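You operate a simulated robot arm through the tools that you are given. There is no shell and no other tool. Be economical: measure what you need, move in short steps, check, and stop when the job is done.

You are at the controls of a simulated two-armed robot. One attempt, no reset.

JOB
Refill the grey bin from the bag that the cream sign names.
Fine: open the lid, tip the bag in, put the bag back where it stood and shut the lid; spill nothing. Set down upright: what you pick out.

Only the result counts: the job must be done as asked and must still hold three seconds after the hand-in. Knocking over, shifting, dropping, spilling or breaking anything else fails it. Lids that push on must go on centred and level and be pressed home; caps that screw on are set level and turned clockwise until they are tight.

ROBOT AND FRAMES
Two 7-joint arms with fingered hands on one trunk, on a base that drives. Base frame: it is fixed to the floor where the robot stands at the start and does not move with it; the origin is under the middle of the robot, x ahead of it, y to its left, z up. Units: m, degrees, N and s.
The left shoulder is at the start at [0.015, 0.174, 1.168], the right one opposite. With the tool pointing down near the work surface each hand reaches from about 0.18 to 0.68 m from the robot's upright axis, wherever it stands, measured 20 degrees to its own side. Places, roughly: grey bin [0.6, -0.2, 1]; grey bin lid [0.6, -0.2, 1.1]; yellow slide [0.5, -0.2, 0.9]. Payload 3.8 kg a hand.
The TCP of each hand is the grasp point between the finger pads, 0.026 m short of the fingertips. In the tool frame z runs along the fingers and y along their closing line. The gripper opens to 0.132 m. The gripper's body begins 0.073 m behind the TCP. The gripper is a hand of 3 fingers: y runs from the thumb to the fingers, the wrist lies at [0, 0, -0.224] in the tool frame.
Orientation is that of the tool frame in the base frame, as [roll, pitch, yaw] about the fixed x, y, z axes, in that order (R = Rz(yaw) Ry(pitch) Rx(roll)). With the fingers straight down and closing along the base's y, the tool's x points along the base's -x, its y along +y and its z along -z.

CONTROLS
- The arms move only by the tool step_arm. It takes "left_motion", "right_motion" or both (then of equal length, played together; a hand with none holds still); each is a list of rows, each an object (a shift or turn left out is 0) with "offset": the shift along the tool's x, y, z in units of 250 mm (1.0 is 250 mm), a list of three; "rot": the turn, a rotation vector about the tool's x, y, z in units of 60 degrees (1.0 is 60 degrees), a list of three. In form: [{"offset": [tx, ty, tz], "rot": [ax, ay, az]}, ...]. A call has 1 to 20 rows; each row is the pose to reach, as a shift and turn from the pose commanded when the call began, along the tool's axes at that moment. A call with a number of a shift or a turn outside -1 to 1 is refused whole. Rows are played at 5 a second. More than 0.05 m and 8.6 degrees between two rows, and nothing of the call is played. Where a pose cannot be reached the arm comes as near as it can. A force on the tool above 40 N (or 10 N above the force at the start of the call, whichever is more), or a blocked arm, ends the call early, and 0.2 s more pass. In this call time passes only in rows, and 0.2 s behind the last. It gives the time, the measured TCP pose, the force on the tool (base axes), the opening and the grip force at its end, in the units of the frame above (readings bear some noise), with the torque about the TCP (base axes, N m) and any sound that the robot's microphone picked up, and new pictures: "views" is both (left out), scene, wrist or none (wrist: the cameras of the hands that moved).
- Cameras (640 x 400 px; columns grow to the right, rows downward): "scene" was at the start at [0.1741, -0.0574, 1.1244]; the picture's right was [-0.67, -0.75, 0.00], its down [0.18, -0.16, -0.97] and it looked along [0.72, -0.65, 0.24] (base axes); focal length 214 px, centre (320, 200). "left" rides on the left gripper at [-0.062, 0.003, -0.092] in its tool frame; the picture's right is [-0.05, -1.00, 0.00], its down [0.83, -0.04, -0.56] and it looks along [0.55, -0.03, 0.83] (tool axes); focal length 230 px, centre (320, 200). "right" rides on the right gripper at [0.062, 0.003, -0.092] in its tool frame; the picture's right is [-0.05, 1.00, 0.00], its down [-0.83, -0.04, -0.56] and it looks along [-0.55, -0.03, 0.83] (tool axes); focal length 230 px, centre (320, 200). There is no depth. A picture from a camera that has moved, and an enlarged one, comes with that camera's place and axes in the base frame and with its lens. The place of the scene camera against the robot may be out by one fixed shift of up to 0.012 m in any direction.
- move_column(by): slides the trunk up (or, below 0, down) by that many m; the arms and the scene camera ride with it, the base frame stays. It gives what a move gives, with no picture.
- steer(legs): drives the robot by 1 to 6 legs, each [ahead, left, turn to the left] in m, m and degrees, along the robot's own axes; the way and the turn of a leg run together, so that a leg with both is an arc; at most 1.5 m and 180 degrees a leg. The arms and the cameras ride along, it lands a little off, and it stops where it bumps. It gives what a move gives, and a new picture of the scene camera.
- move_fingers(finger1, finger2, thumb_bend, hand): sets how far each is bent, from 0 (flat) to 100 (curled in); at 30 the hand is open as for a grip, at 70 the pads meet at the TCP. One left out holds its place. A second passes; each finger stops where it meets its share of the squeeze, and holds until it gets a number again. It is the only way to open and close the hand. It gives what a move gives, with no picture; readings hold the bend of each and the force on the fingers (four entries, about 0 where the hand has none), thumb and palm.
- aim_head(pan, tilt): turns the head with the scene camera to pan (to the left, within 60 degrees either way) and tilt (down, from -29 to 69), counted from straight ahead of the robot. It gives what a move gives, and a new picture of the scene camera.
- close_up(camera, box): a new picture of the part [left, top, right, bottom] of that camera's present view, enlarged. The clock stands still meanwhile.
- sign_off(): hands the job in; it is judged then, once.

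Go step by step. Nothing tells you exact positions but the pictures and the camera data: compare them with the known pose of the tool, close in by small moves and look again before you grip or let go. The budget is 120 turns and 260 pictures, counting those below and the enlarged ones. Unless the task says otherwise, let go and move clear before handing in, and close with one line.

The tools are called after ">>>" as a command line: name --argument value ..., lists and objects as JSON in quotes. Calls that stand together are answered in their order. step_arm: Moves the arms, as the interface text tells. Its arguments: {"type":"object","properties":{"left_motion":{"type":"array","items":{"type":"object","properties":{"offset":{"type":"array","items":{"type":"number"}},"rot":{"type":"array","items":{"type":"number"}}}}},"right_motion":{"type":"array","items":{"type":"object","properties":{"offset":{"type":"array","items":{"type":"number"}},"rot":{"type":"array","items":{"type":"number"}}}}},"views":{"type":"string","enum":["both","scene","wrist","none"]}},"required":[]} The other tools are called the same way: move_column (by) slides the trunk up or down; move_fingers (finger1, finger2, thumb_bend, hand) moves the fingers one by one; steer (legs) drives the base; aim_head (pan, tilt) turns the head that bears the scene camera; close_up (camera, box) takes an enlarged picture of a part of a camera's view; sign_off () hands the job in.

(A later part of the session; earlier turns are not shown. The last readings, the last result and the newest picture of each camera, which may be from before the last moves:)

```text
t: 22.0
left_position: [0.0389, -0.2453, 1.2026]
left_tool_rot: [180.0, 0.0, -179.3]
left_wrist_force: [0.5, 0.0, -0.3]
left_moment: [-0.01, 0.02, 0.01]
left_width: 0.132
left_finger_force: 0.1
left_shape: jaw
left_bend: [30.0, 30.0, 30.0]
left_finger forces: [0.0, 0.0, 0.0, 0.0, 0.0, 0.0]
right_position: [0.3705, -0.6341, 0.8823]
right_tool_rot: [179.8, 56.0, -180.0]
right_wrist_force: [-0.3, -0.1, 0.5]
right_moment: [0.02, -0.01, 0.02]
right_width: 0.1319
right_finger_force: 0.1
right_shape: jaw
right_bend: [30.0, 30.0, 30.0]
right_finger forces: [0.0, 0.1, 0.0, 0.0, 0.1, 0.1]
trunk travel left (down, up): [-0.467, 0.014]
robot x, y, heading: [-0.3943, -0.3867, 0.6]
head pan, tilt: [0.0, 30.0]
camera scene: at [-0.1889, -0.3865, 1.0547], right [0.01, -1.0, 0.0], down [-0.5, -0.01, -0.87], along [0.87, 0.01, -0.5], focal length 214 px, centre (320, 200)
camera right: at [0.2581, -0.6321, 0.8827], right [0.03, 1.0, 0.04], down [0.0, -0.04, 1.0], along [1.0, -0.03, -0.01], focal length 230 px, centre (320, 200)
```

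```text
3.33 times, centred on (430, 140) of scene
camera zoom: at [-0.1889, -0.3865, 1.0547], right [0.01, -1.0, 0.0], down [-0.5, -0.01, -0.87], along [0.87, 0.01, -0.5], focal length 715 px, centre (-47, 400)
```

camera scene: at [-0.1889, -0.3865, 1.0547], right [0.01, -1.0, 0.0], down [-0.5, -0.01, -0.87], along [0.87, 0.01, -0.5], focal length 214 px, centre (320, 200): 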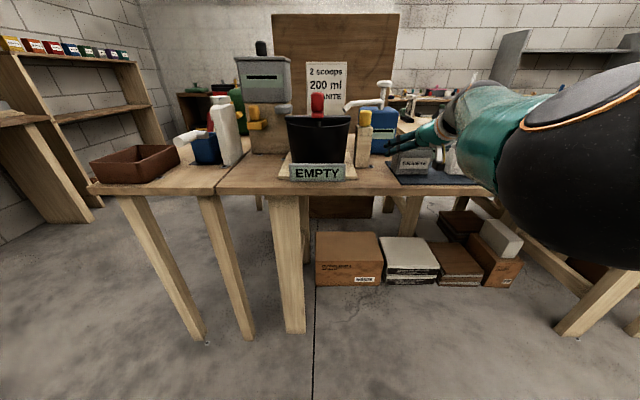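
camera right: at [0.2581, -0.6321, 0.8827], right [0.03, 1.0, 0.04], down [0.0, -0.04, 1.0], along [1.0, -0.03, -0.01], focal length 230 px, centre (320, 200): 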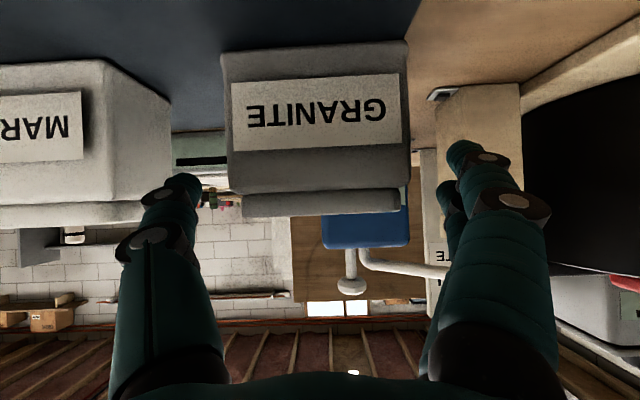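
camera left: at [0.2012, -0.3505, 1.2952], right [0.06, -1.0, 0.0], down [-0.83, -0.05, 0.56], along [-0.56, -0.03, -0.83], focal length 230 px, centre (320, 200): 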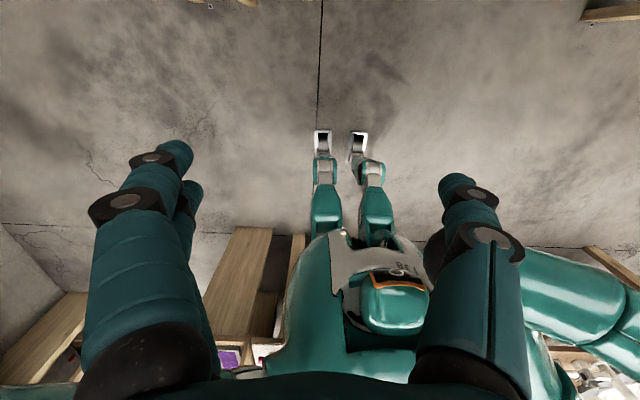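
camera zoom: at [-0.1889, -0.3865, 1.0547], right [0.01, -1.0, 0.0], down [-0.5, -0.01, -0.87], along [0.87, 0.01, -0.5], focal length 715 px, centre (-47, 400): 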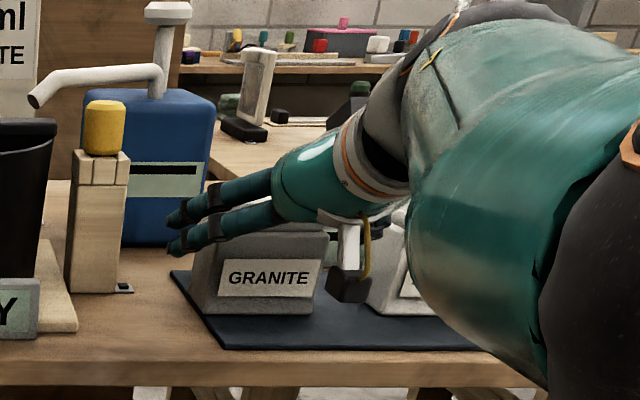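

Well centred between thumb and fingers. I advance the last 26 mm and close.

>>> step_arm --right_motion '[{"offset": [0, 0, 0.055]}, {"offset": [0, 0, 0.108]}]'

>>> move_fingers --hand "right" --finger1 40 --finger2 40 --thumb_bend 40

>>> close_up --camera "right" --box '[120, 0, 560, 275]'

```text
t: 22.6
left_position: [0.0387, -0.2441, 1.2035]
left_tool_rot: [-179.9, 0.0, -179.3]
left_wrist_force: [0.5, -0.6, 0.0]
left_moment: [0.0, 0.0, 0.01]
left_width: 0.1317
left_finger_force: 0.1
left_shape: jaw
left_bend: [30.0, 30.0, 30.0]
left_finger forces: [0.1, 0.0, 0.1, 0.1, 0.0, 0.0]
right_position: [0.3924, -0.6356, 0.8658]
right_tool_rot: [179.9, 55.9, -179.9]
right_wrist_force: [0.3, 0.1, -0.5]
right_moment: [0.04, -0.04, 0.01]
right_width: 0.132
right_finger_force: 0.1
right_shape: jaw
right_bend: [30.0, 30.0, 30.0]
right_finger forces: [0.0, 0.1, 0.0, 0.1, 0.6, 0.1]
trunk travel left (down, up): [-0.467, 0.014]
robot x, y, heading: [-0.3933, -0.3865, 0.5]
head pan, tilt: [0.0, 30.0]
camera scene: at [-0.1893, -0.3864, 1.0548], right [0.01, -1.0, 0.0], down [-0.5, -0.01, -0.87], along [0.87, 0.01, -0.5], focal length 214 px, centre (320, 200)
camera right: at [0.2811, -0.6323, 0.8653], right [0.03, 1.0, 0.04], down [0.0, -0.04, 1.0], along [1.0, -0.03, -0.01], focal length 230 px, centre (320, 200)
```

scene: 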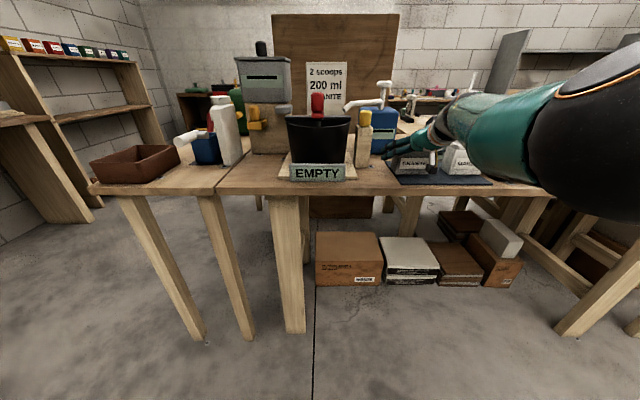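
right: 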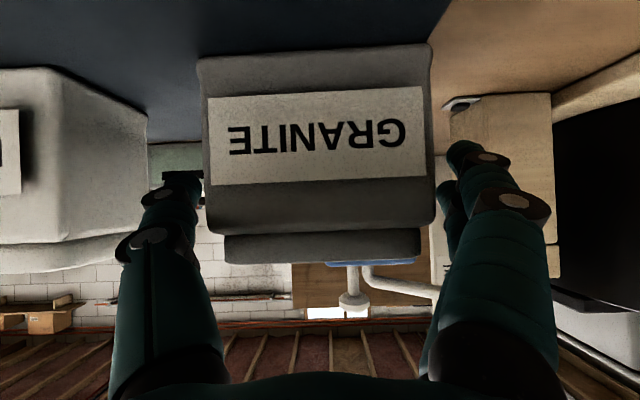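

```text
t: 23.6
left_position: [0.0369, -0.2443, 1.2045]
left_tool_rot: [180.0, -0.1, -179.5]
left_wrist_force: [-0.1, -1.0, 0.4]
left_moment: [-0.01, -0.01, 0.03]
left_width: 0.1321
left_finger_force: 0.2
left_shape: jaw
left_bend: [30.0, 30.0, 30.0]
left_finger forces: [0.1, 0.1, 0.0, 0.0, 0.1, 0.1]
right_position: [0.3924, -0.6375, 0.8652]
right_tool_rot: [-179.9, 55.9, -179.9]
right_wrist_force: [-2.0, -1.5, 1.5]
right_moment: [0.02, 0.0, -0.01]
right_width: 0.106
right_finger_force: 4.2
right_shape: fingers
right_bend: [39.0, 39.0, 40.0]
right_finger forces: [1.5, 1.5, 0.1, 0.0, 5.2, 0.0]
trunk travel left (down, up): [-0.467, 0.014]
robot x, y, heading: [-0.3939, -0.3857, 0.7]
head pan, tilt: [0.0, 30.0]
```

```text
1.45 times, centred on (340, 138) of right
camera zoom: at [0.2809, -0.6325, 0.8659], right [0.03, 1.0, 0.04], down [0.0, -0.04, 1.0], along [1.0, -0.03, -0.01], focal length 335 px, centre (291, 291)
```

zoom: 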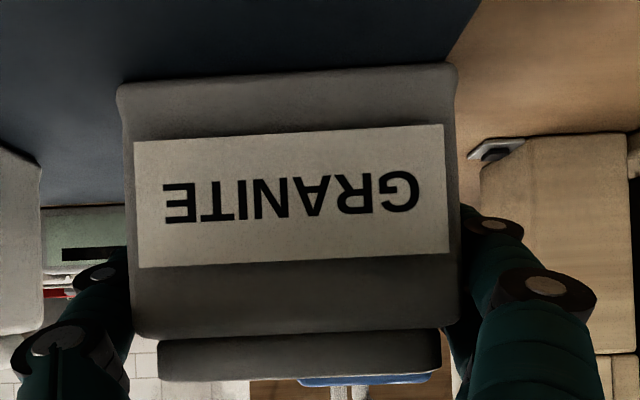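

Contact on both sides. I squeeze more firmly and test a small lift.

>>> move_fingers --hand "right" --finger1 55 --finger2 55 --thumb_bend 55

```text
t: 24.6
left_position: [0.0366, -0.2444, 1.2044]
left_tool_rot: [179.9, 0.0, -179.4]
left_wrist_force: [-0.6, 0.4, 0.7]
left_moment: [0.03, 0.02, -0.01]
left_width: 0.1322
left_finger_force: 0.0
left_shape: jaw
left_bend: [30.0, 30.0, 30.0]
left_finger forces: [0.0, 0.0, 0.0, 0.0, 0.0, 0.0]
right_position: [0.3921, -0.6353, 0.866]
right_tool_rot: [179.9, 55.9, -179.9]
right_wrist_force: [-1.2, -1.3, 1.1]
right_moment: [0.11, -0.07, 0.03]
right_width: 0.0933
right_finger_force: 27.2
right_shape: fingers
right_bend: [45.0, 45.0, 49.0]
right_finger forces: [13.0, 12.7, 0.1, 0.0, 27.8, 0.0]
trunk travel left (down, up): [-0.467, 0.014]
robot x, y, heading: [-0.3956, -0.3839, 0.5]
head pan, tilt: [0.0, 30.0]
```

Grip 27 N at the bag's width. I lift straight up.

>>> step_arm --right_motion '[{"offset": [-0.033, 0, -0.022]}, {"offset": [-0.083, 0, -0.056]}, {"offset": [-0.133, 0, -0.089]}, {"offset": [-0.199, 0, -0.134]}]'

>>> close_up --camera "scene" --box '[350, 80, 510, 200]'

```text
t: 25.6
left_position: [0.0387, -0.2446, 1.2036]
left_tool_rot: [-180.0, 0.0, -179.4]
left_wrist_force: [0.2, -0.1, -0.6]
left_moment: [0.01, -0.02, -0.02]
left_width: 0.132
left_finger_force: 0.1
left_shape: jaw
left_bend: [30.0, 30.0, 30.0]
left_finger forces: [0.0, 0.0, 0.0, 0.0, 0.0, 0.0]
right_position: [0.3928, -0.6364, 0.9246]
right_tool_rot: [179.9, 56.0, -179.8]
right_wrist_force: [0.0, 0.5, -2.7]
right_moment: [-0.02, 0.01, 0.02]
right_width: 0.0934
right_finger_force: 26.3
right_shape: fingers
right_bend: [45.0, 45.0, 49.0]
right_finger forces: [13.2, 12.9, 0.0, 0.0, 26.9, 0.0]
trunk travel left (down, up): [-0.467, 0.014]
robot x, y, heading: [-0.3929, -0.3904, 0.8]
head pan, tilt: [0.0, 30.0]
camera scene: at [-0.1893, -0.3861, 1.0549], right [0.01, -1.0, 0.0], down [-0.5, -0.01, -0.87], along [0.87, 0.01, -0.5], focal length 214 px, centre (320, 200)
camera right: at [0.2816, -0.6325, 0.9249], right [0.03, 1.0, 0.04], down [0.01, -0.04, 1.0], along [1.0, -0.02, -0.01], focal length 230 px, centre (320, 200)
```

scene: 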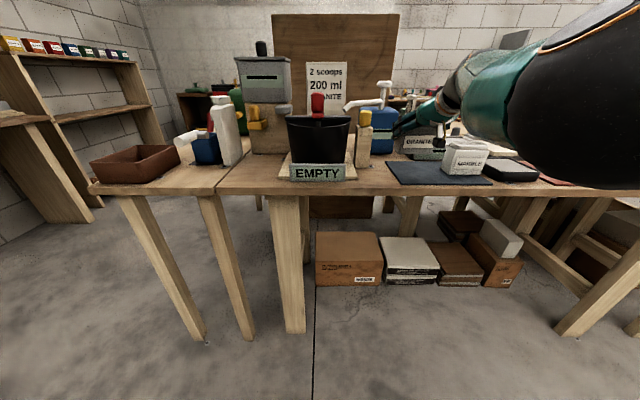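
right: 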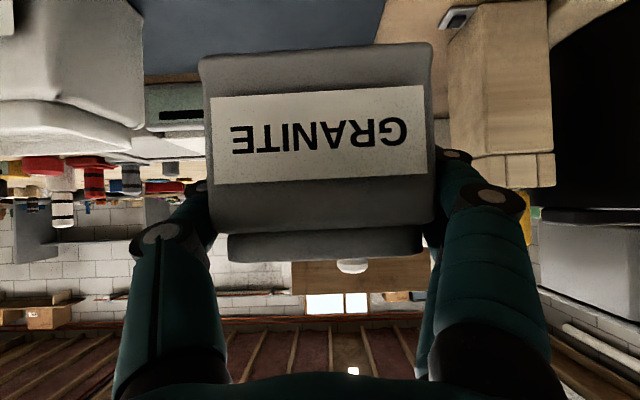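

```text
3.33 times, centred on (430, 140) of scene
camera zoom: at [-0.1893, -0.3861, 1.0549], right [0.01, -1.0, 0.0], down [-0.5, -0.01, -0.87], along [0.87, 0.01, -0.5], focal length 715 px, centre (-47, 400)
```

zoom: 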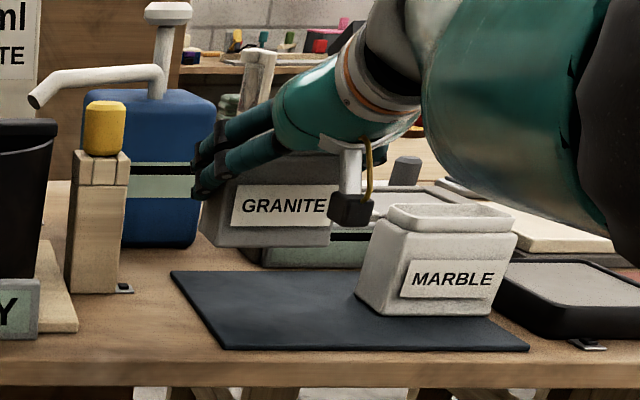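

The bag is held (about 2.7 N). I raise and draw it back gently, keeping it level.

>>> step_arm --right_motion '[{"offset": [-0.047, -0.015, -0.092]}, {"offset": [-0.093, -0.03, -0.183]}, {"offset": [-0.14, -0.045, -0.275]}, {"offset": [-0.187, -0.06, -0.367]}, {"offset": [-0.233, -0.075, -0.459]}, {"offset": [-0.28, -0.09, -0.55]}, {"offset": [-0.327, -0.105, -0.642]}, {"offset": [-0.373, -0.12, -0.734]}]' --views "none"

>>> step_arm --right_motion '[{"offset": [-0.033, -0.013, -0.094]}, {"offset": [-0.066, -0.026, -0.189]}, {"offset": [-0.099, -0.04, -0.283]}, {"offset": [-0.131, -0.053, -0.378]}, {"offset": [-0.164, -0.067, -0.472]}, {"offset": [-0.197, -0.08, -0.567]}]'

```text
t: 27.4
left_position: [0.0371, -0.2451, 1.2042]
left_tool_rot: [-179.9, 0.0, -179.5]
left_wrist_force: [0.0, -0.7, 0.4]
left_moment: [0.02, 0.0, 0.0]
left_width: 0.132
left_finger_force: 0.0
left_shape: jaw
left_bend: [30.0, 30.0, 30.0]
left_finger forces: [0.0, 0.0, 0.1, 0.0, 0.0, 0.1]
right_position: [0.2914, -0.664, 1.1047]
right_tool_rot: [179.9, 56.1, -179.7]
right_wrist_force: [0.5, 0.1, -2.5]
right_moment: [0.05, 0.02, -0.04]
right_width: 0.0933
right_finger_force: 26.8
right_shape: fingers
right_bend: [45.0, 45.0, 49.0]
right_finger forces: [13.0, 12.9, 0.0, 0.0, 26.6, 0.0]
trunk travel left (down, up): [-0.467, 0.014]
robot x, y, heading: [-0.3944, -0.3869, 0.7]
head pan, tilt: [0.0, 30.0]
```

```text
t: 28.8
left_position: [0.0376, -0.2444, 1.2039]
left_tool_rot: [180.0, 0.0, -179.4]
left_wrist_force: [-1.1, 0.7, -0.8]
left_moment: [-0.03, 0.02, 0.0]
left_width: 0.1319
left_finger_force: 0.1
left_shape: jaw
left_bend: [30.0, 30.0, 30.0]
left_finger forces: [0.0, 0.0, 0.0, 0.0, 0.0, 0.0]
right_position: [0.1988, -0.685, 1.2256]
right_tool_rot: [179.9, 56.0, -179.7]
right_wrist_force: [0.1, -0.9, -4.0]
right_moment: [0.03, 0.0, -0.03]
right_width: 0.0932
right_finger_force: 26.2
right_shape: fingers
right_bend: [45.0, 45.0, 49.0]
right_finger forces: [13.0, 12.9, 0.1, 0.0, 26.6, 0.0]
trunk travel left (down, up): [-0.467, 0.014]
robot x, y, heading: [-0.3927, -0.3832, 0.8]
head pan, tilt: [0.0, 30.0]
camera scene: at [-0.1896, -0.3862, 1.0549], right [0.01, -1.0, 0.0], down [-0.5, -0.01, -0.87], along [0.87, 0.01, -0.5], focal length 214 px, centre (320, 200)
camera right: at [0.0861, -0.6816, 1.2249], right [0.03, 1.0, 0.04], down [0.0, -0.04, 1.0], along [1.0, -0.03, -0.01], focal length 230 px, centre (320, 200)
```

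scene: 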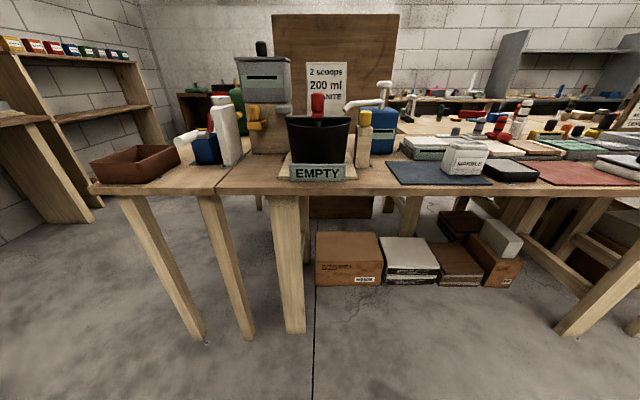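
right: 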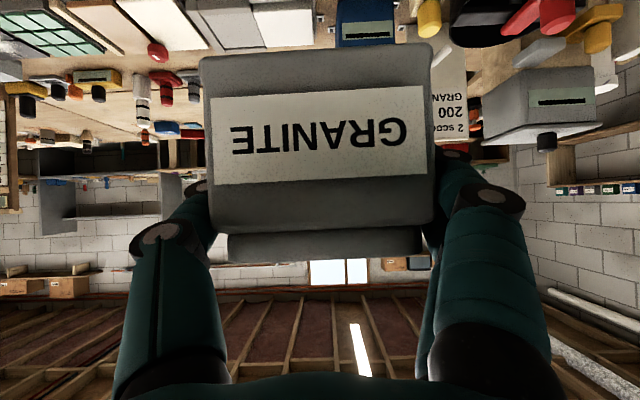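

I drive toward the bin, stopping a little short.

>>> steer --legs '[[0, 0.085, -0.8], [0.4, 0, 0]]'

>>> aim_head --pan 10 --tilt 5

```text
t: 31.9
left_position: [0.4415, -0.1716, 1.2045]
left_tool_rot: [-180.0, 0.1, 179.3]
left_wrist_force: [0.6, 0.2, 0.0]
left_moment: [-0.01, 0.01, 0.02]
left_width: 0.1318
left_finger_force: 0.0
left_shape: jaw
left_bend: [30.0, 30.0, 30.0]
left_finger forces: [0.1, 0.0, 0.0, 0.1, 0.1, 0.0]
right_position: [0.5921, -0.6139, 1.224]
right_tool_rot: [179.9, 56.0, 178.9]
right_wrist_force: [0.8, -0.2, -3.0]
right_moment: [0.01, 0.03, -0.01]
right_width: 0.0932
right_finger_force: 25.8
right_shape: fingers
right_bend: [45.0, 45.0, 49.0]
right_finger forces: [13.1, 13.0, 0.0, 0.0, 26.7, 0.0]
trunk travel left (down, up): [-0.467, 0.014]
robot x, y, heading: [0.0093, -0.3033, -1.0]
head pan, tilt: [0.0, 30.0]
camera scene: at [0.2115, -0.3072, 1.0549], right [-0.01, -1.0, 0.0], down [-0.5, 0.01, -0.87], along [0.87, -0.01, -0.5], focal length 214 px, centre (320, 200)
```

scene: 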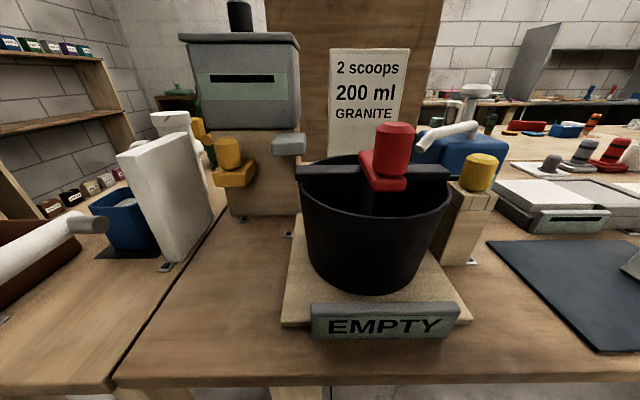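

```text
t: 32.8
left_position: [0.4422, -0.1708, 1.2037]
left_tool_rot: [180.0, 0.0, 179.3]
left_wrist_force: [-0.2, 0.7, -0.3]
left_moment: [-0.02, 0.0, -0.01]
left_width: 0.1318
left_finger_force: 0.1
left_shape: jaw
left_bend: [30.0, 30.0, 30.0]
left_finger forces: [0.1, 0.1, 0.0, 0.0, 0.0, 0.0]
right_position: [0.5921, -0.6147, 1.224]
right_tool_rot: [179.9, 56.0, 178.9]
right_wrist_force: [-0.6, -0.9, -3.2]
right_moment: [0.01, 0.02, -0.01]
right_width: 0.0933
right_finger_force: 26.6
right_shape: fingers
right_bend: [45.0, 45.0, 49.0]
right_finger forces: [13.1, 13.1, 0.0, 0.1, 26.6, 0.0]
trunk travel left (down, up): [-0.467, 0.014]
robot x, y, heading: [0.0081, -0.3003, -0.6]
head pan, tilt: [10.0, 5.0]
camera scene: at [0.2116, -0.2913, 1.0952], right [0.16, -0.99, 0.0], down [-0.09, -0.01, -1.0], along [0.98, 0.16, -0.09], focal length 214 px, centre (320, 200)
```

scene: 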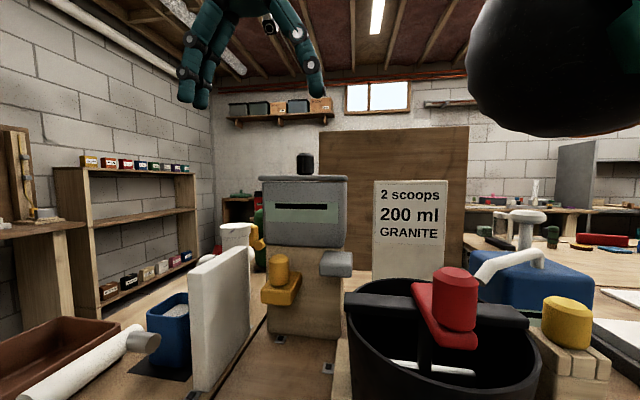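

Now I pitch the left hand 45° forward in front of and above the knob, to see it with the left wrist camera.

>>> step_arm --left_motion '[{"offset": [-0.02, -0.017, -0.02], "rot": [0, -0.125, 0]}, {"offset": [-0.04, -0.035, -0.04], "rot": [0, -0.25, 0]}, {"offset": [-0.06, -0.052, -0.06], "rot": [0, -0.375, 0]}, {"offset": [-0.08, -0.07, -0.08], "rot": [0, -0.5, 0]}, {"offset": [-0.1, -0.087, -0.1], "rot": [0, -0.625, 0]}, {"offset": [-0.12, -0.104, -0.12], "rot": [0, -0.75, 0]}]'

>>> close_up --camera "scene" --box '[240, 130, 400, 230]'

```text
t: 34.2
left_position: [0.4715, -0.1962, 1.2335]
left_tool_rot: [-179.9, 45.2, 179.4]
left_wrist_force: [-0.4, 0.6, 0.4]
left_moment: [-0.03, -0.03, 0.0]
left_width: 0.132
left_finger_force: 0.1
left_shape: jaw
left_bend: [30.0, 30.0, 30.0]
left_finger forces: [0.0, 0.0, 0.0, 0.0, 0.0, 0.0]
right_position: [0.5919, -0.615, 1.224]
right_tool_rot: [180.0, 56.0, 178.8]
right_wrist_force: [-0.8, 0.0, -2.4]
right_moment: [-0.01, -0.02, 0.02]
right_width: 0.0935
right_finger_force: 26.2
right_shape: fingers
right_bend: [45.0, 45.0, 49.0]
right_finger forces: [13.1, 13.0, 0.1, 0.0, 26.7, 0.0]
trunk travel left (down, up): [-0.467, 0.014]
robot x, y, heading: [0.0076, -0.2995, -0.8]
head pan, tilt: [10.0, 5.0]
camera scene: at [0.2116, -0.2912, 1.0952], right [0.16, -0.99, 0.0], down [-0.09, -0.01, -1.0], along [0.98, 0.16, -0.09], focal length 214 px, centre (320, 200)
camera left: at [0.4486, -0.1945, 1.343], right [0.02, -1.0, 0.04], down [-0.98, -0.03, -0.2], along [0.2, -0.03, -0.98], focal length 230 px, centre (320, 200)
```

scene: 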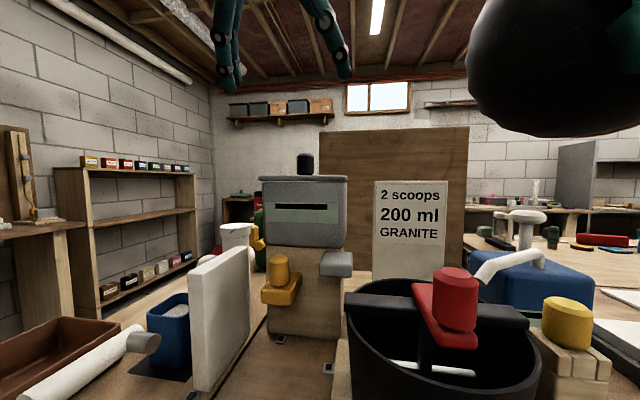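
left: 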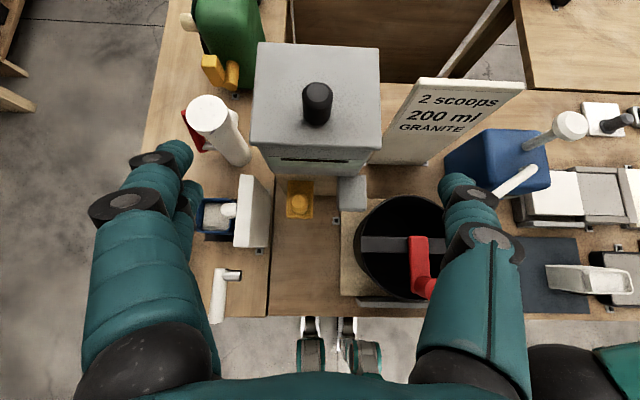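

```text
4.00 times, centred on (320, 180) of scene
camera zoom: at [0.2116, -0.2912, 1.0952], right [0.16, -0.99, 0.0], down [-0.09, -0.01, -1.0], along [0.98, 0.16, -0.09], focal length 858 px, centre (320, 280)
```

zoom: 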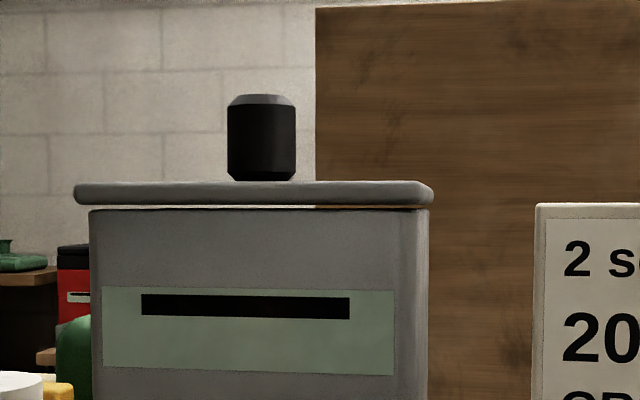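

The top view shows the lid clearly: x 0.557–0.698, y -0.27…-0.12, knob at [0.594, -0.194], top z about 1.143, near the front edge, so the hinge is at the back. I'll grip the knob from the left side (tool pointing -y) so opening is just a roll of the left hand, and the right can pour from the front. First I move the bag outwards.

>>> step_arm --right_motion '[{"offset": [0.01, -0.105, -0.042]}, {"offset": [0.02, -0.21, -0.083]}, {"offset": [0.03, -0.315, -0.125]}, {"offset": [0.04, -0.42, -0.166]}, {"offset": [0.05, -0.525, -0.208]}, {"offset": [0.06, -0.63, -0.249]}, {"offset": [0.07, -0.735, -0.29]}, {"offset": [0.08, -0.84, -0.332]}]' --views "none"

>>> steer --legs '[[0, 0.36, 0.7]]'

>>> aim_head --pan -5 --tilt 45

```text
t: 36.0
left_position: [0.4705, -0.1981, 1.2338]
left_tool_rot: [180.0, 45.0, 179.3]
left_wrist_force: [-0.8, -0.1, -0.8]
left_moment: [-0.02, 0.0, 0.03]
left_width: 0.132
left_finger_force: 0.0
left_shape: jaw
left_bend: [30.0, 30.0, 30.0]
left_finger forces: [0.0, 0.1, 0.1, 0.1, 0.1, 0.1]
right_position: [0.5051, -0.8249, 1.254]
right_tool_rot: [179.9, 56.1, 178.8]
right_wrist_force: [0.4, -0.3, -3.1]
right_moment: [0.05, -0.03, 0.03]
right_width: 0.0934
right_finger_force: 26.1
right_shape: fingers
right_bend: [45.0, 45.0, 49.0]
right_finger forces: [12.9, 12.9, 0.1, 0.0, 26.6, 0.0]
trunk travel left (down, up): [-0.467, 0.014]
robot x, y, heading: [0.0077, -0.3015, -0.8]
head pan, tilt: [10.0, 5.0]
```

```text
t: 38.3
left_position: [0.4743, 0.1572, 1.2334]
left_tool_rot: [-180.0, 45.0, 179.5]
left_wrist_force: [-0.5, -0.2, 0.4]
left_moment: [-0.01, -0.01, 0.0]
left_width: 0.1317
left_finger_force: 0.0
left_shape: jaw
left_bend: [30.0, 30.0, 30.0]
left_finger forces: [0.0, 0.0, 0.0, 0.0, 0.0, 0.0]
right_position: [0.5124, -0.4664, 1.2529]
right_tool_rot: [179.9, 56.0, 179.1]
right_wrist_force: [0.4, -0.1, -3.1]
right_moment: [-0.01, 0.01, -0.01]
right_width: 0.0934
right_finger_force: 26.1
right_shape: fingers
right_bend: [45.0, 45.0, 49.0]
right_finger forces: [13.0, 12.8, 0.1, 0.1, 26.7, 0.1]
trunk travel left (down, up): [-0.467, 0.014]
robot x, y, heading: [0.0098, 0.0521, -0.5]
head pan, tilt: [10.0, 5.0]
camera scene: at [0.215, 0.063, 1.0952], right [0.17, -0.99, 0.0], down [-0.09, -0.01, -1.0], along [0.98, 0.17, -0.09], focal length 214 px, centre (320, 200)
```

scene: 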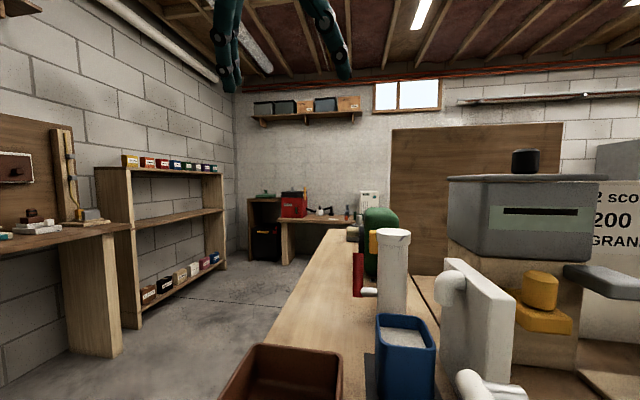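

```text
t: 39.4
left_position: [0.4748, 0.1584, 1.2341]
left_tool_rot: [180.0, 45.0, 179.4]
left_wrist_force: [-0.4, -0.6, 0.4]
left_moment: [-0.01, 0.01, 0.01]
left_width: 0.1319
left_finger_force: 0.1
left_shape: jaw
left_bend: [30.0, 30.0, 30.0]
left_finger forces: [0.0, 0.1, 0.1, 0.0, 0.0, 0.1]
right_position: [0.5124, -0.468, 1.2537]
right_tool_rot: [179.9, 56.1, 179.1]
right_wrist_force: [0.1, -0.5, -3.4]
right_moment: [0.0, 0.02, -0.02]
right_width: 0.0931
right_finger_force: 25.6
right_shape: fingers
right_bend: [45.0, 45.0, 49.0]
right_finger forces: [13.0, 12.9, 0.0, 0.0, 26.5, 0.0]
trunk travel left (down, up): [-0.467, 0.014]
robot x, y, heading: [0.0066, 0.053, -0.9]
head pan, tilt: [-5.0, 45.0]
camera scene: at [0.2054, 0.0402, 1.0322], right [-0.09, -1.0, 0.0], down [-0.7, 0.07, -0.71], along [0.7, -0.07, -0.71], focal length 214 px, centre (320, 200)
```

scene: 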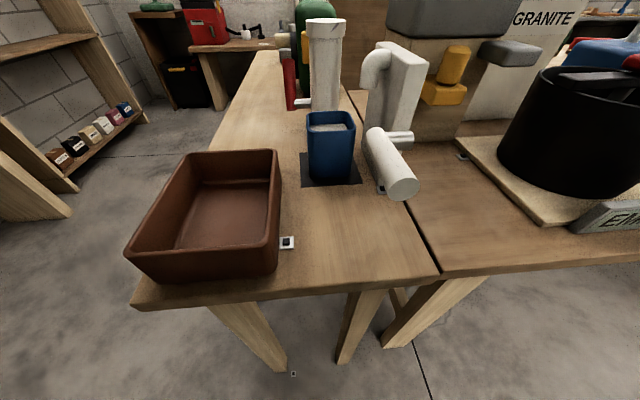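

The table edge is at x about 0.307, leaving room to close in. I drive 0.08 ahead, then yaw the left hand to point at the knob from the left.

>>> steer --legs '[[0.08, 0.02, 0.8]]'

>>> step_arm --left_motion '[{"rot": [0, -0.13, 0]}, {"rot": [0, -0.26, 0]}, {"rot": [0, -0.39, 0]}, {"rot": [0, -0.52, 0]}, {"rot": [0, -0.65, 0]}, {"rot": [0, -0.74, 0]}]'

```text
t: 40.5
left_position: [0.506, 0.1818, 1.234]
left_tool_rot: [179.8, 45.1, -179.8]
left_wrist_force: [-0.3, -0.8, 0.2]
left_moment: [0.04, -0.02, 0.05]
left_width: 0.1319
left_finger_force: 0.0
left_shape: jaw
left_bend: [30.0, 30.0, 30.0]
left_finger forces: [0.0, 0.0, 0.0, 0.0, 0.0, 0.0]
right_position: [0.5509, -0.4433, 1.2523]
right_tool_rot: [179.7, 56.0, 179.5]
right_wrist_force: [-1.1, -1.4, -3.3]
right_moment: [0.0, -0.01, 0.05]
right_width: 0.0934
right_finger_force: 26.2
right_shape: fingers
right_bend: [45.0, 45.0, 49.0]
right_finger forces: [13.0, 13.0, 0.0, 0.0, 26.6, 0.0]
trunk travel left (down, up): [-0.467, 0.014]
robot x, y, heading: [0.0484, 0.0729, 0.3]
head pan, tilt: [-5.0, 45.0]
camera scene: at [0.2386, 0.0601, 1.0323], right [-0.08, -1.0, 0.0], down [-0.7, 0.06, -0.71], along [0.71, -0.06, -0.71], focal length 214 px, centre (320, 200)
```

scene: 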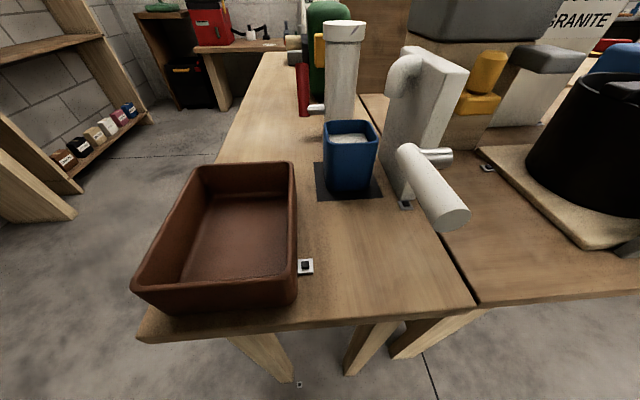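

```text
t: 41.9
left_position: [0.5113, 0.1783, 1.2376]
left_tool_rot: [176.9, 89.6, 177.2]
left_wrist_force: [-0.1, 0.1, -0.6]
left_moment: [-0.01, -0.01, -0.04]
left_width: 0.1319
left_finger_force: 0.1
left_shape: jaw
left_bend: [30.0, 30.0, 30.0]
left_finger forces: [0.0, 0.0, 0.0, 0.0, 0.0, 0.1]
left hand out of reach, approached as far as the arm can: row 6
right_position: [0.5499, -0.4439, 1.2535]
right_tool_rot: [179.8, 56.0, 179.6]
right_wrist_force: [-0.2, -0.5, -3.0]
right_moment: [-0.01, 0.0, 0.03]
right_width: 0.0933
right_finger_force: 26.2
right_shape: fingers
right_bend: [45.0, 45.0, 49.0]
right_finger forces: [12.9, 13.0, 0.0, 0.0, 26.6, 0.0]
trunk travel left (down, up): [-0.467, 0.014]
robot x, y, heading: [0.0486, 0.0671, 0.2]
head pan, tilt: [-5.0, 45.0]
camera scene: at [0.2385, 0.0607, 1.0328], right [-0.08, -1.0, 0.0], down [-0.7, 0.06, -0.71], along [0.71, -0.06, -0.71], focal length 214 px, centre (320, 200)
camera left: at [0.4196, 0.1791, 1.2997], right [0.01, -1.0, 0.05], down [-0.56, -0.05, -0.83], along [0.83, -0.02, -0.56], focal length 230 px, centre (320, 200)
```

scene: 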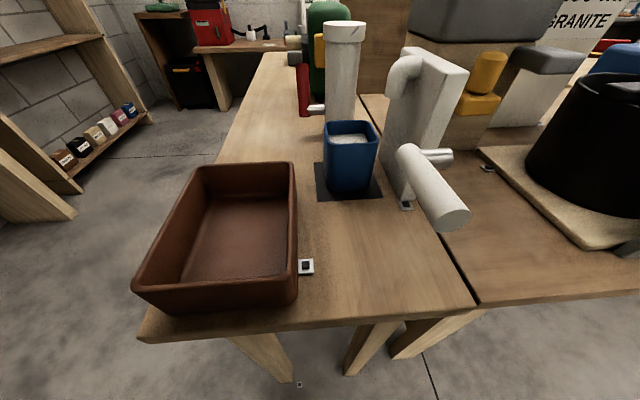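
left: 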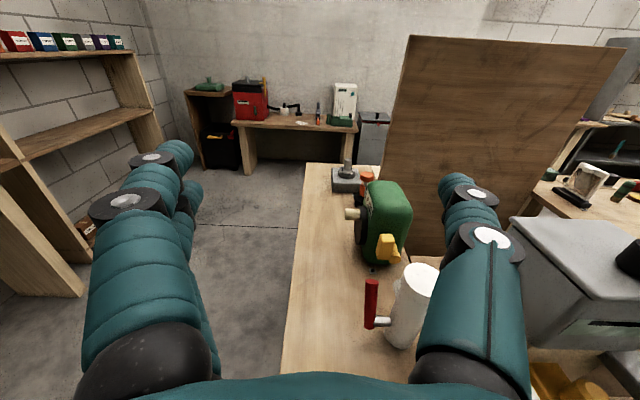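

The base seems to have met the table at x about 0.05, so I back off 1 cm, shift right 0.12 m, and then yaw the left hand.

>>> steer --legs '[[-0.012, -0.12, 0]]'

>>> step_arm --left_motion '[{"offset": [0, 0, 0.02], "rot": [0.13, 0, 0]}, {"offset": [0, 0, 0.04], "rot": [0.26, 0, 0]}, {"offset": [0, 0, 0.06], "rot": [0.39, 0, 0]}, {"offset": [0, 0, 0.08], "rot": [0.52, 0, 0]}, {"offset": [0, 0, 0.1], "rot": [0.65, 0, 0]}, {"offset": [0, 0, 0.12], "rot": [0.78, 0, 0]}, {"offset": [0, 0, 0.14], "rot": [0.91, 0, 0]}, {"offset": [0, 0, 0.14], "rot": [1.0, 0, 0]}]'

```text
t: 43.1
left_position: [0.5035, 0.0595, 1.2358]
left_tool_rot: [-178.7, 89.4, -178.3]
left_wrist_force: [-0.3, 0.1, 0.8]
left_moment: [0.0, -0.02, 0.02]
left_width: 0.1319
left_finger_force: 0.1
left_shape: jaw
left_bend: [30.0, 30.0, 30.0]
left_finger forces: [0.0, 0.1, 0.0, 0.1, 0.0, 0.0]
right_position: [0.5405, -0.5606, 1.2539]
right_tool_rot: [179.9, 55.9, 179.7]
right_wrist_force: [0.1, 0.6, -3.5]
right_moment: [-0.02, 0.01, -0.03]
right_width: 0.0933
right_finger_force: 26.0
right_shape: fingers
right_bend: [45.0, 45.0, 49.0]
right_finger forces: [12.9, 12.9, 0.1, 0.1, 26.4, 0.1]
trunk travel left (down, up): [-0.467, 0.014]
robot x, y, heading: [0.0313, -0.0482, 0.2]
head pan, tilt: [-5.0, 45.0]
camera scene: at [0.2286, -0.0578, 1.0322], right [-0.08, -1.0, 0.0], down [-0.7, 0.06, -0.71], along [0.7, -0.06, -0.71], focal length 214 px, centre (320, 200)
```

scene: 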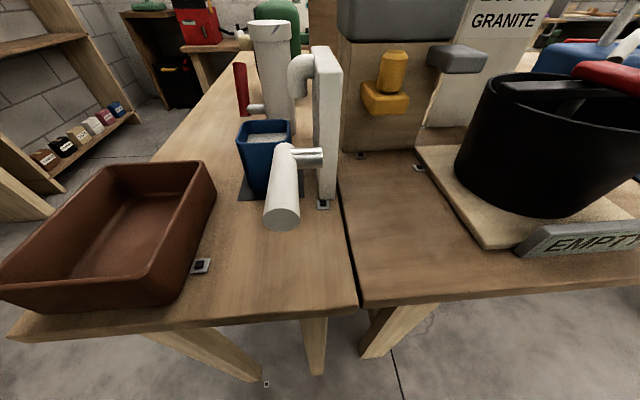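

```text
t: 44.9
left_position: [0.5367, 0.0572, 1.2371]
left_tool_rot: [-96.3, 89.6, -155.9]
left_wrist_force: [-1.3, -0.6, -0.8]
left_moment: [-0.09, -0.03, -0.01]
left_width: 0.1321
left_finger_force: 0.1
left_shape: jaw
left_bend: [30.0, 30.0, 30.0]
left_finger forces: [0.0, 0.0, 0.1, 0.0, 0.0, 0.1]
left hand out of reach, approached as far as the arm can: row 1, 2
right_position: [0.5401, -0.5641, 1.2542]
right_tool_rot: [179.9, 56.0, 179.7]
right_wrist_force: [0.3, 0.1, -2.9]
right_moment: [0.02, 0.01, 0.0]
right_width: 0.0932
right_finger_force: 25.9
right_shape: fingers
right_bend: [45.0, 45.0, 49.0]
right_finger forces: [12.9, 12.9, 0.0, 0.1, 26.6, 0.0]
trunk travel left (down, up): [-0.467, 0.014]
robot x, y, heading: [0.0282, -0.047, 0.1]
head pan, tilt: [-5.0, 45.0]
camera scene: at [0.228, -0.0586, 1.0323], right [-0.08, -1.0, 0.0], down [-0.7, 0.06, -0.71], along [0.7, -0.06, -0.71], focal length 214 px, centre (320, 200)
camera left: at [0.4933, 0.1394, 1.2996], right [-0.86, -0.5, 0.06], down [-0.32, 0.46, -0.83], along [0.39, -0.73, -0.55], focal length 230 px, centre (320, 200)
```

scene: 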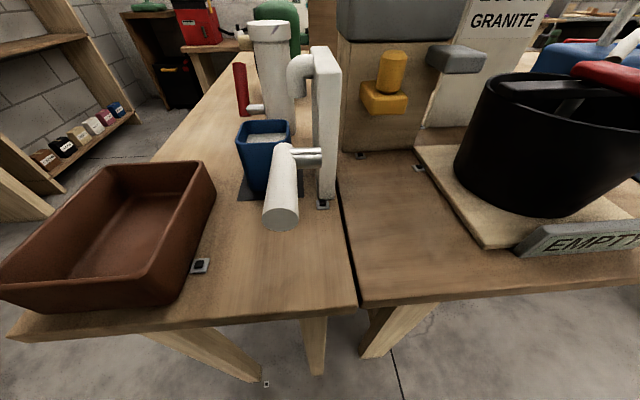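
left: 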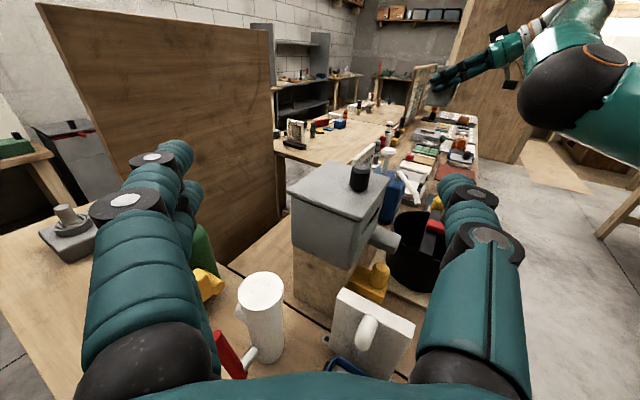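

The left hand points at the bin from the left with a clear view of lid and knob. I lower to knob height, short of the knob.

>>> step_arm --left_motion '[{"offset": [0.074, -0.06, 0.105]}, {"offset": [0.148, -0.12, 0.21]}, {"offset": [0.222, -0.18, 0.315]}, {"offset": [0.296, -0.24, 0.42]}, {"offset": [0.368, -0.302, 0.524]}]'

>>> aim_head --pan -20 --tilt 0

>>> close_up --camera "scene" --box '[200, 110, 440, 260]'

```text
t: 46.1
left_position: [0.5403, -0.0906, 1.144]
left_tool_rot: [-124.7, 89.4, 175.7]
left_wrist_force: [-0.4, 0.5, -0.7]
left_moment: [-0.02, -0.01, -0.02]
left_width: 0.1319
left_finger_force: 0.0
left_shape: jaw
left_bend: [30.0, 30.0, 30.0]
left_finger forces: [0.0, 0.1, 0.0, 0.1, 0.1, 0.0]
right_position: [0.541, -0.5624, 1.2525]
right_tool_rot: [179.8, 55.9, 179.7]
right_wrist_force: [0.7, 0.2, -1.7]
right_moment: [-0.01, -0.02, -0.02]
right_width: 0.0933
right_finger_force: 26.0
right_shape: fingers
right_bend: [45.0, 45.0, 49.0]
right_finger forces: [12.9, 12.8, 0.0, 0.0, 26.5, 0.1]
trunk travel left (down, up): [-0.467, 0.014]
robot x, y, heading: [0.0306, -0.0439, 0.2]
head pan, tilt: [-5.0, 45.0]
camera scene: at [0.2287, -0.0585, 1.0321], right [-0.08, -1.0, 0.0], down [-0.7, 0.06, -0.71], along [0.7, -0.06, -0.71], focal length 214 px, centre (320, 200)
camera left: at [0.4962, -0.0101, 1.2066], right [-0.86, -0.51, 0.06], down [-0.33, 0.46, -0.83], along [0.39, -0.73, -0.56], focal length 230 px, centre (320, 200)
```

scene: 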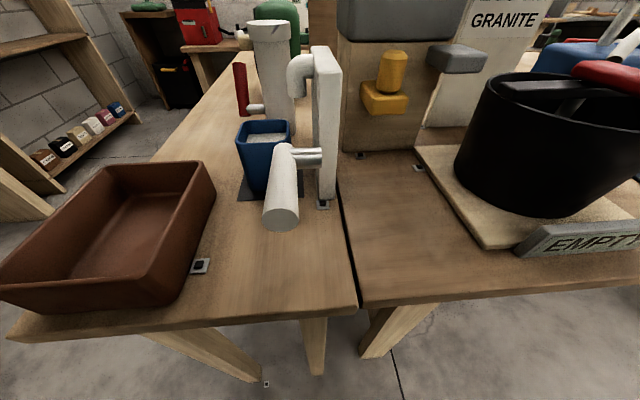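
left: 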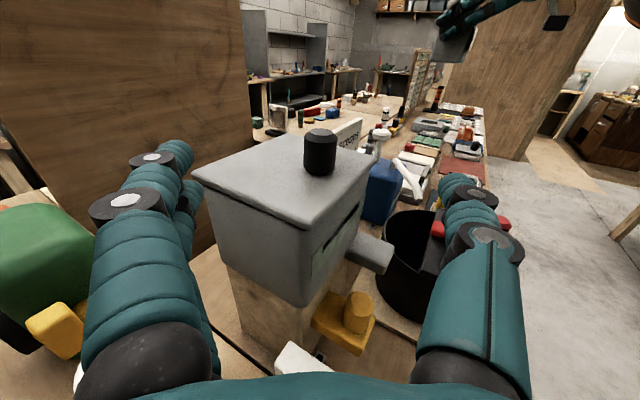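

```text
t: 47.2
left_position: [0.54, -0.0893, 1.1456]
left_tool_rot: [-119.7, 89.4, -179.5]
left_wrist_force: [0.4, -0.7, 0.4]
left_moment: [0.02, -0.01, -0.02]
left_width: 0.1319
left_finger_force: 0.1
left_shape: jaw
left_bend: [30.0, 30.0, 30.0]
left_finger forces: [0.0, 0.1, 0.0, 0.0, 0.0, 0.0]
right_position: [0.5404, -0.562, 1.252]
right_tool_rot: [179.9, 55.9, 179.8]
right_wrist_force: [0.4, 0.0, -3.0]
right_moment: [-0.01, -0.01, 0.0]
right_width: 0.0933
right_finger_force: 25.7
right_shape: fingers
right_bend: [45.0, 45.0, 49.0]
right_finger forces: [12.9, 12.8, 0.1, 0.0, 26.4, 0.1]
trunk travel left (down, up): [-0.467, 0.014]
robot x, y, heading: [0.0345, -0.0471, 0.2]
head pan, tilt: [-20.0, 0.0]
camera scene: at [0.2323, -0.0817, 1.1031], right [-0.34, -0.94, 0.0], down [0.0, 0.0, -1.0], along [0.94, -0.34, 0.0], focal length 214 px, centre (320, 200)
```

scene: 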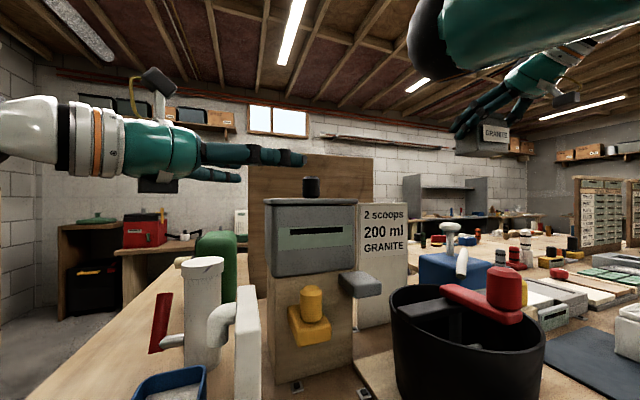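

```text
2.67 times, centred on (320, 185) of scene
camera zoom: at [0.2323, -0.0817, 1.1031], right [-0.34, -0.94, 0.0], down [0.0, 0.0, -1.0], along [0.94, -0.34, 0.0], focal length 572 px, centre (320, 240)
```

zoom: 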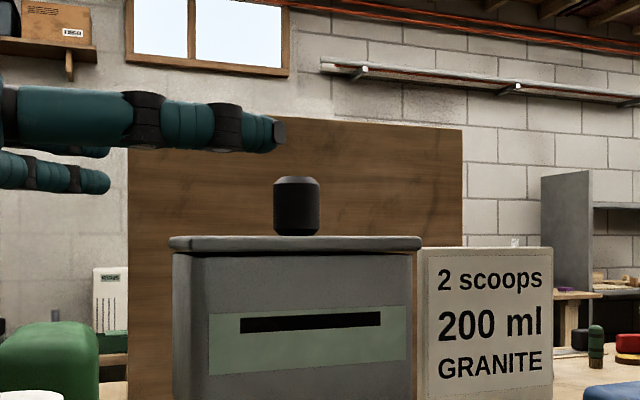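

Triangulating, the knob is at [0.600, -0.194], z 1.096–1.134. I slide in along the tool axis at z about 1.126, stopping a little early to check.

>>> step_arm --left_motion '[{"offset": [0.02, 0, 0.1]}, {"offset": [0.04, 0, 0.2]}, {"offset": [0.06, 0, 0.3]}, {"offset": [0.068, 0, 0.38]}]'

>>> close_up --camera "scene" --box '[240, 150, 360, 225]'

>>> close_up --camera "left" --box '[160, 100, 560, 350]'

```text
t: 48.2
left_position: [0.5852, -0.1723, 1.1257]
left_tool_rot: [-122.3, 89.3, 178.2]
left_wrist_force: [0.1, 0.0, 0.0]
left_moment: [-0.01, -0.05, -0.01]
left_width: 0.1319
left_finger_force: 0.0
left_shape: jaw
left_bend: [30.0, 30.0, 30.0]
left_finger forces: [0.0, 0.1, 0.1, 0.0, 0.0, 0.0]
right_position: [0.5412, -0.562, 1.2533]
right_tool_rot: [179.7, 55.9, 179.7]
right_wrist_force: [0.3, 0.6, -2.9]
right_moment: [-0.01, 0.0, 0.0]
right_width: 0.0932
right_finger_force: 25.6
right_shape: fingers
right_bend: [45.0, 45.0, 49.0]
right_finger forces: [12.9, 12.9, 0.1, 0.0, 26.3, 0.0]
trunk travel left (down, up): [-0.467, 0.014]
robot x, y, heading: [0.0329, -0.0493, 0.1]
head pan, tilt: [-20.0, 0.0]
camera scene: at [0.2323, -0.082, 1.1031], right [-0.34, -0.94, 0.0], down [0.0, 0.0, -1.0], along [0.94, -0.34, 0.0], focal length 214 px, centre (320, 200)
camera left: at [0.5424, -0.0921, 1.1887], right [-0.86, -0.5, 0.06], down [-0.33, 0.46, -0.83], along [0.39, -0.73, -0.56], focal length 230 px, centre (320, 200)
```

scene: 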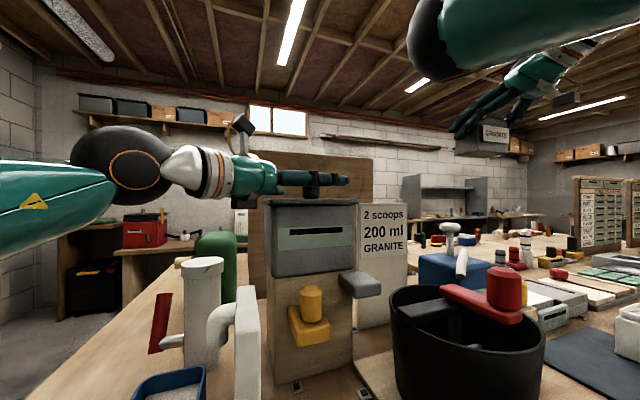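
left: 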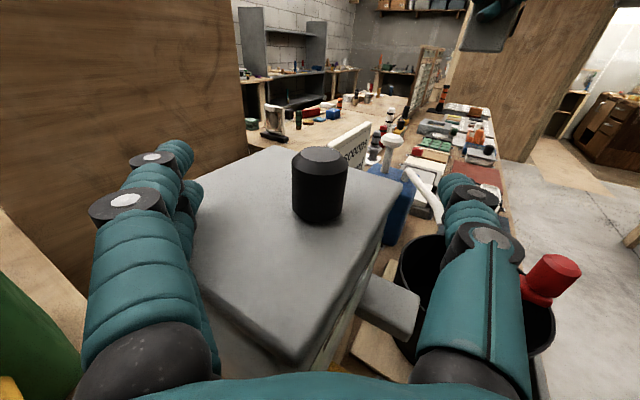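

```text
5.33 times, centred on (300, 188) of scene
camera zoom: at [0.2323, -0.082, 1.1031], right [-0.34, -0.94, 0.0], down [0.0, 0.0, -1.0], along [0.94, -0.34, 0.0], focal length 1144 px, centre (427, 267)
```

zoom: 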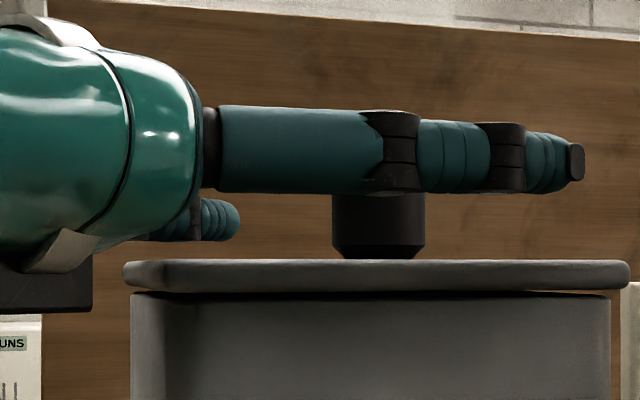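

```text
1.60 times, centred on (360, 225) of left
camera zoom: at [0.5424, -0.0921, 1.1887], right [-0.86, -0.5, 0.06], down [-0.33, 0.46, -0.83], along [0.39, -0.73, -0.56], focal length 368 px, centre (256, 160)
```

zoom: 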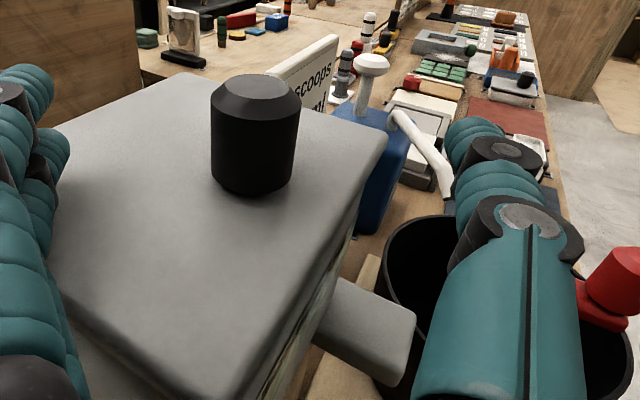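

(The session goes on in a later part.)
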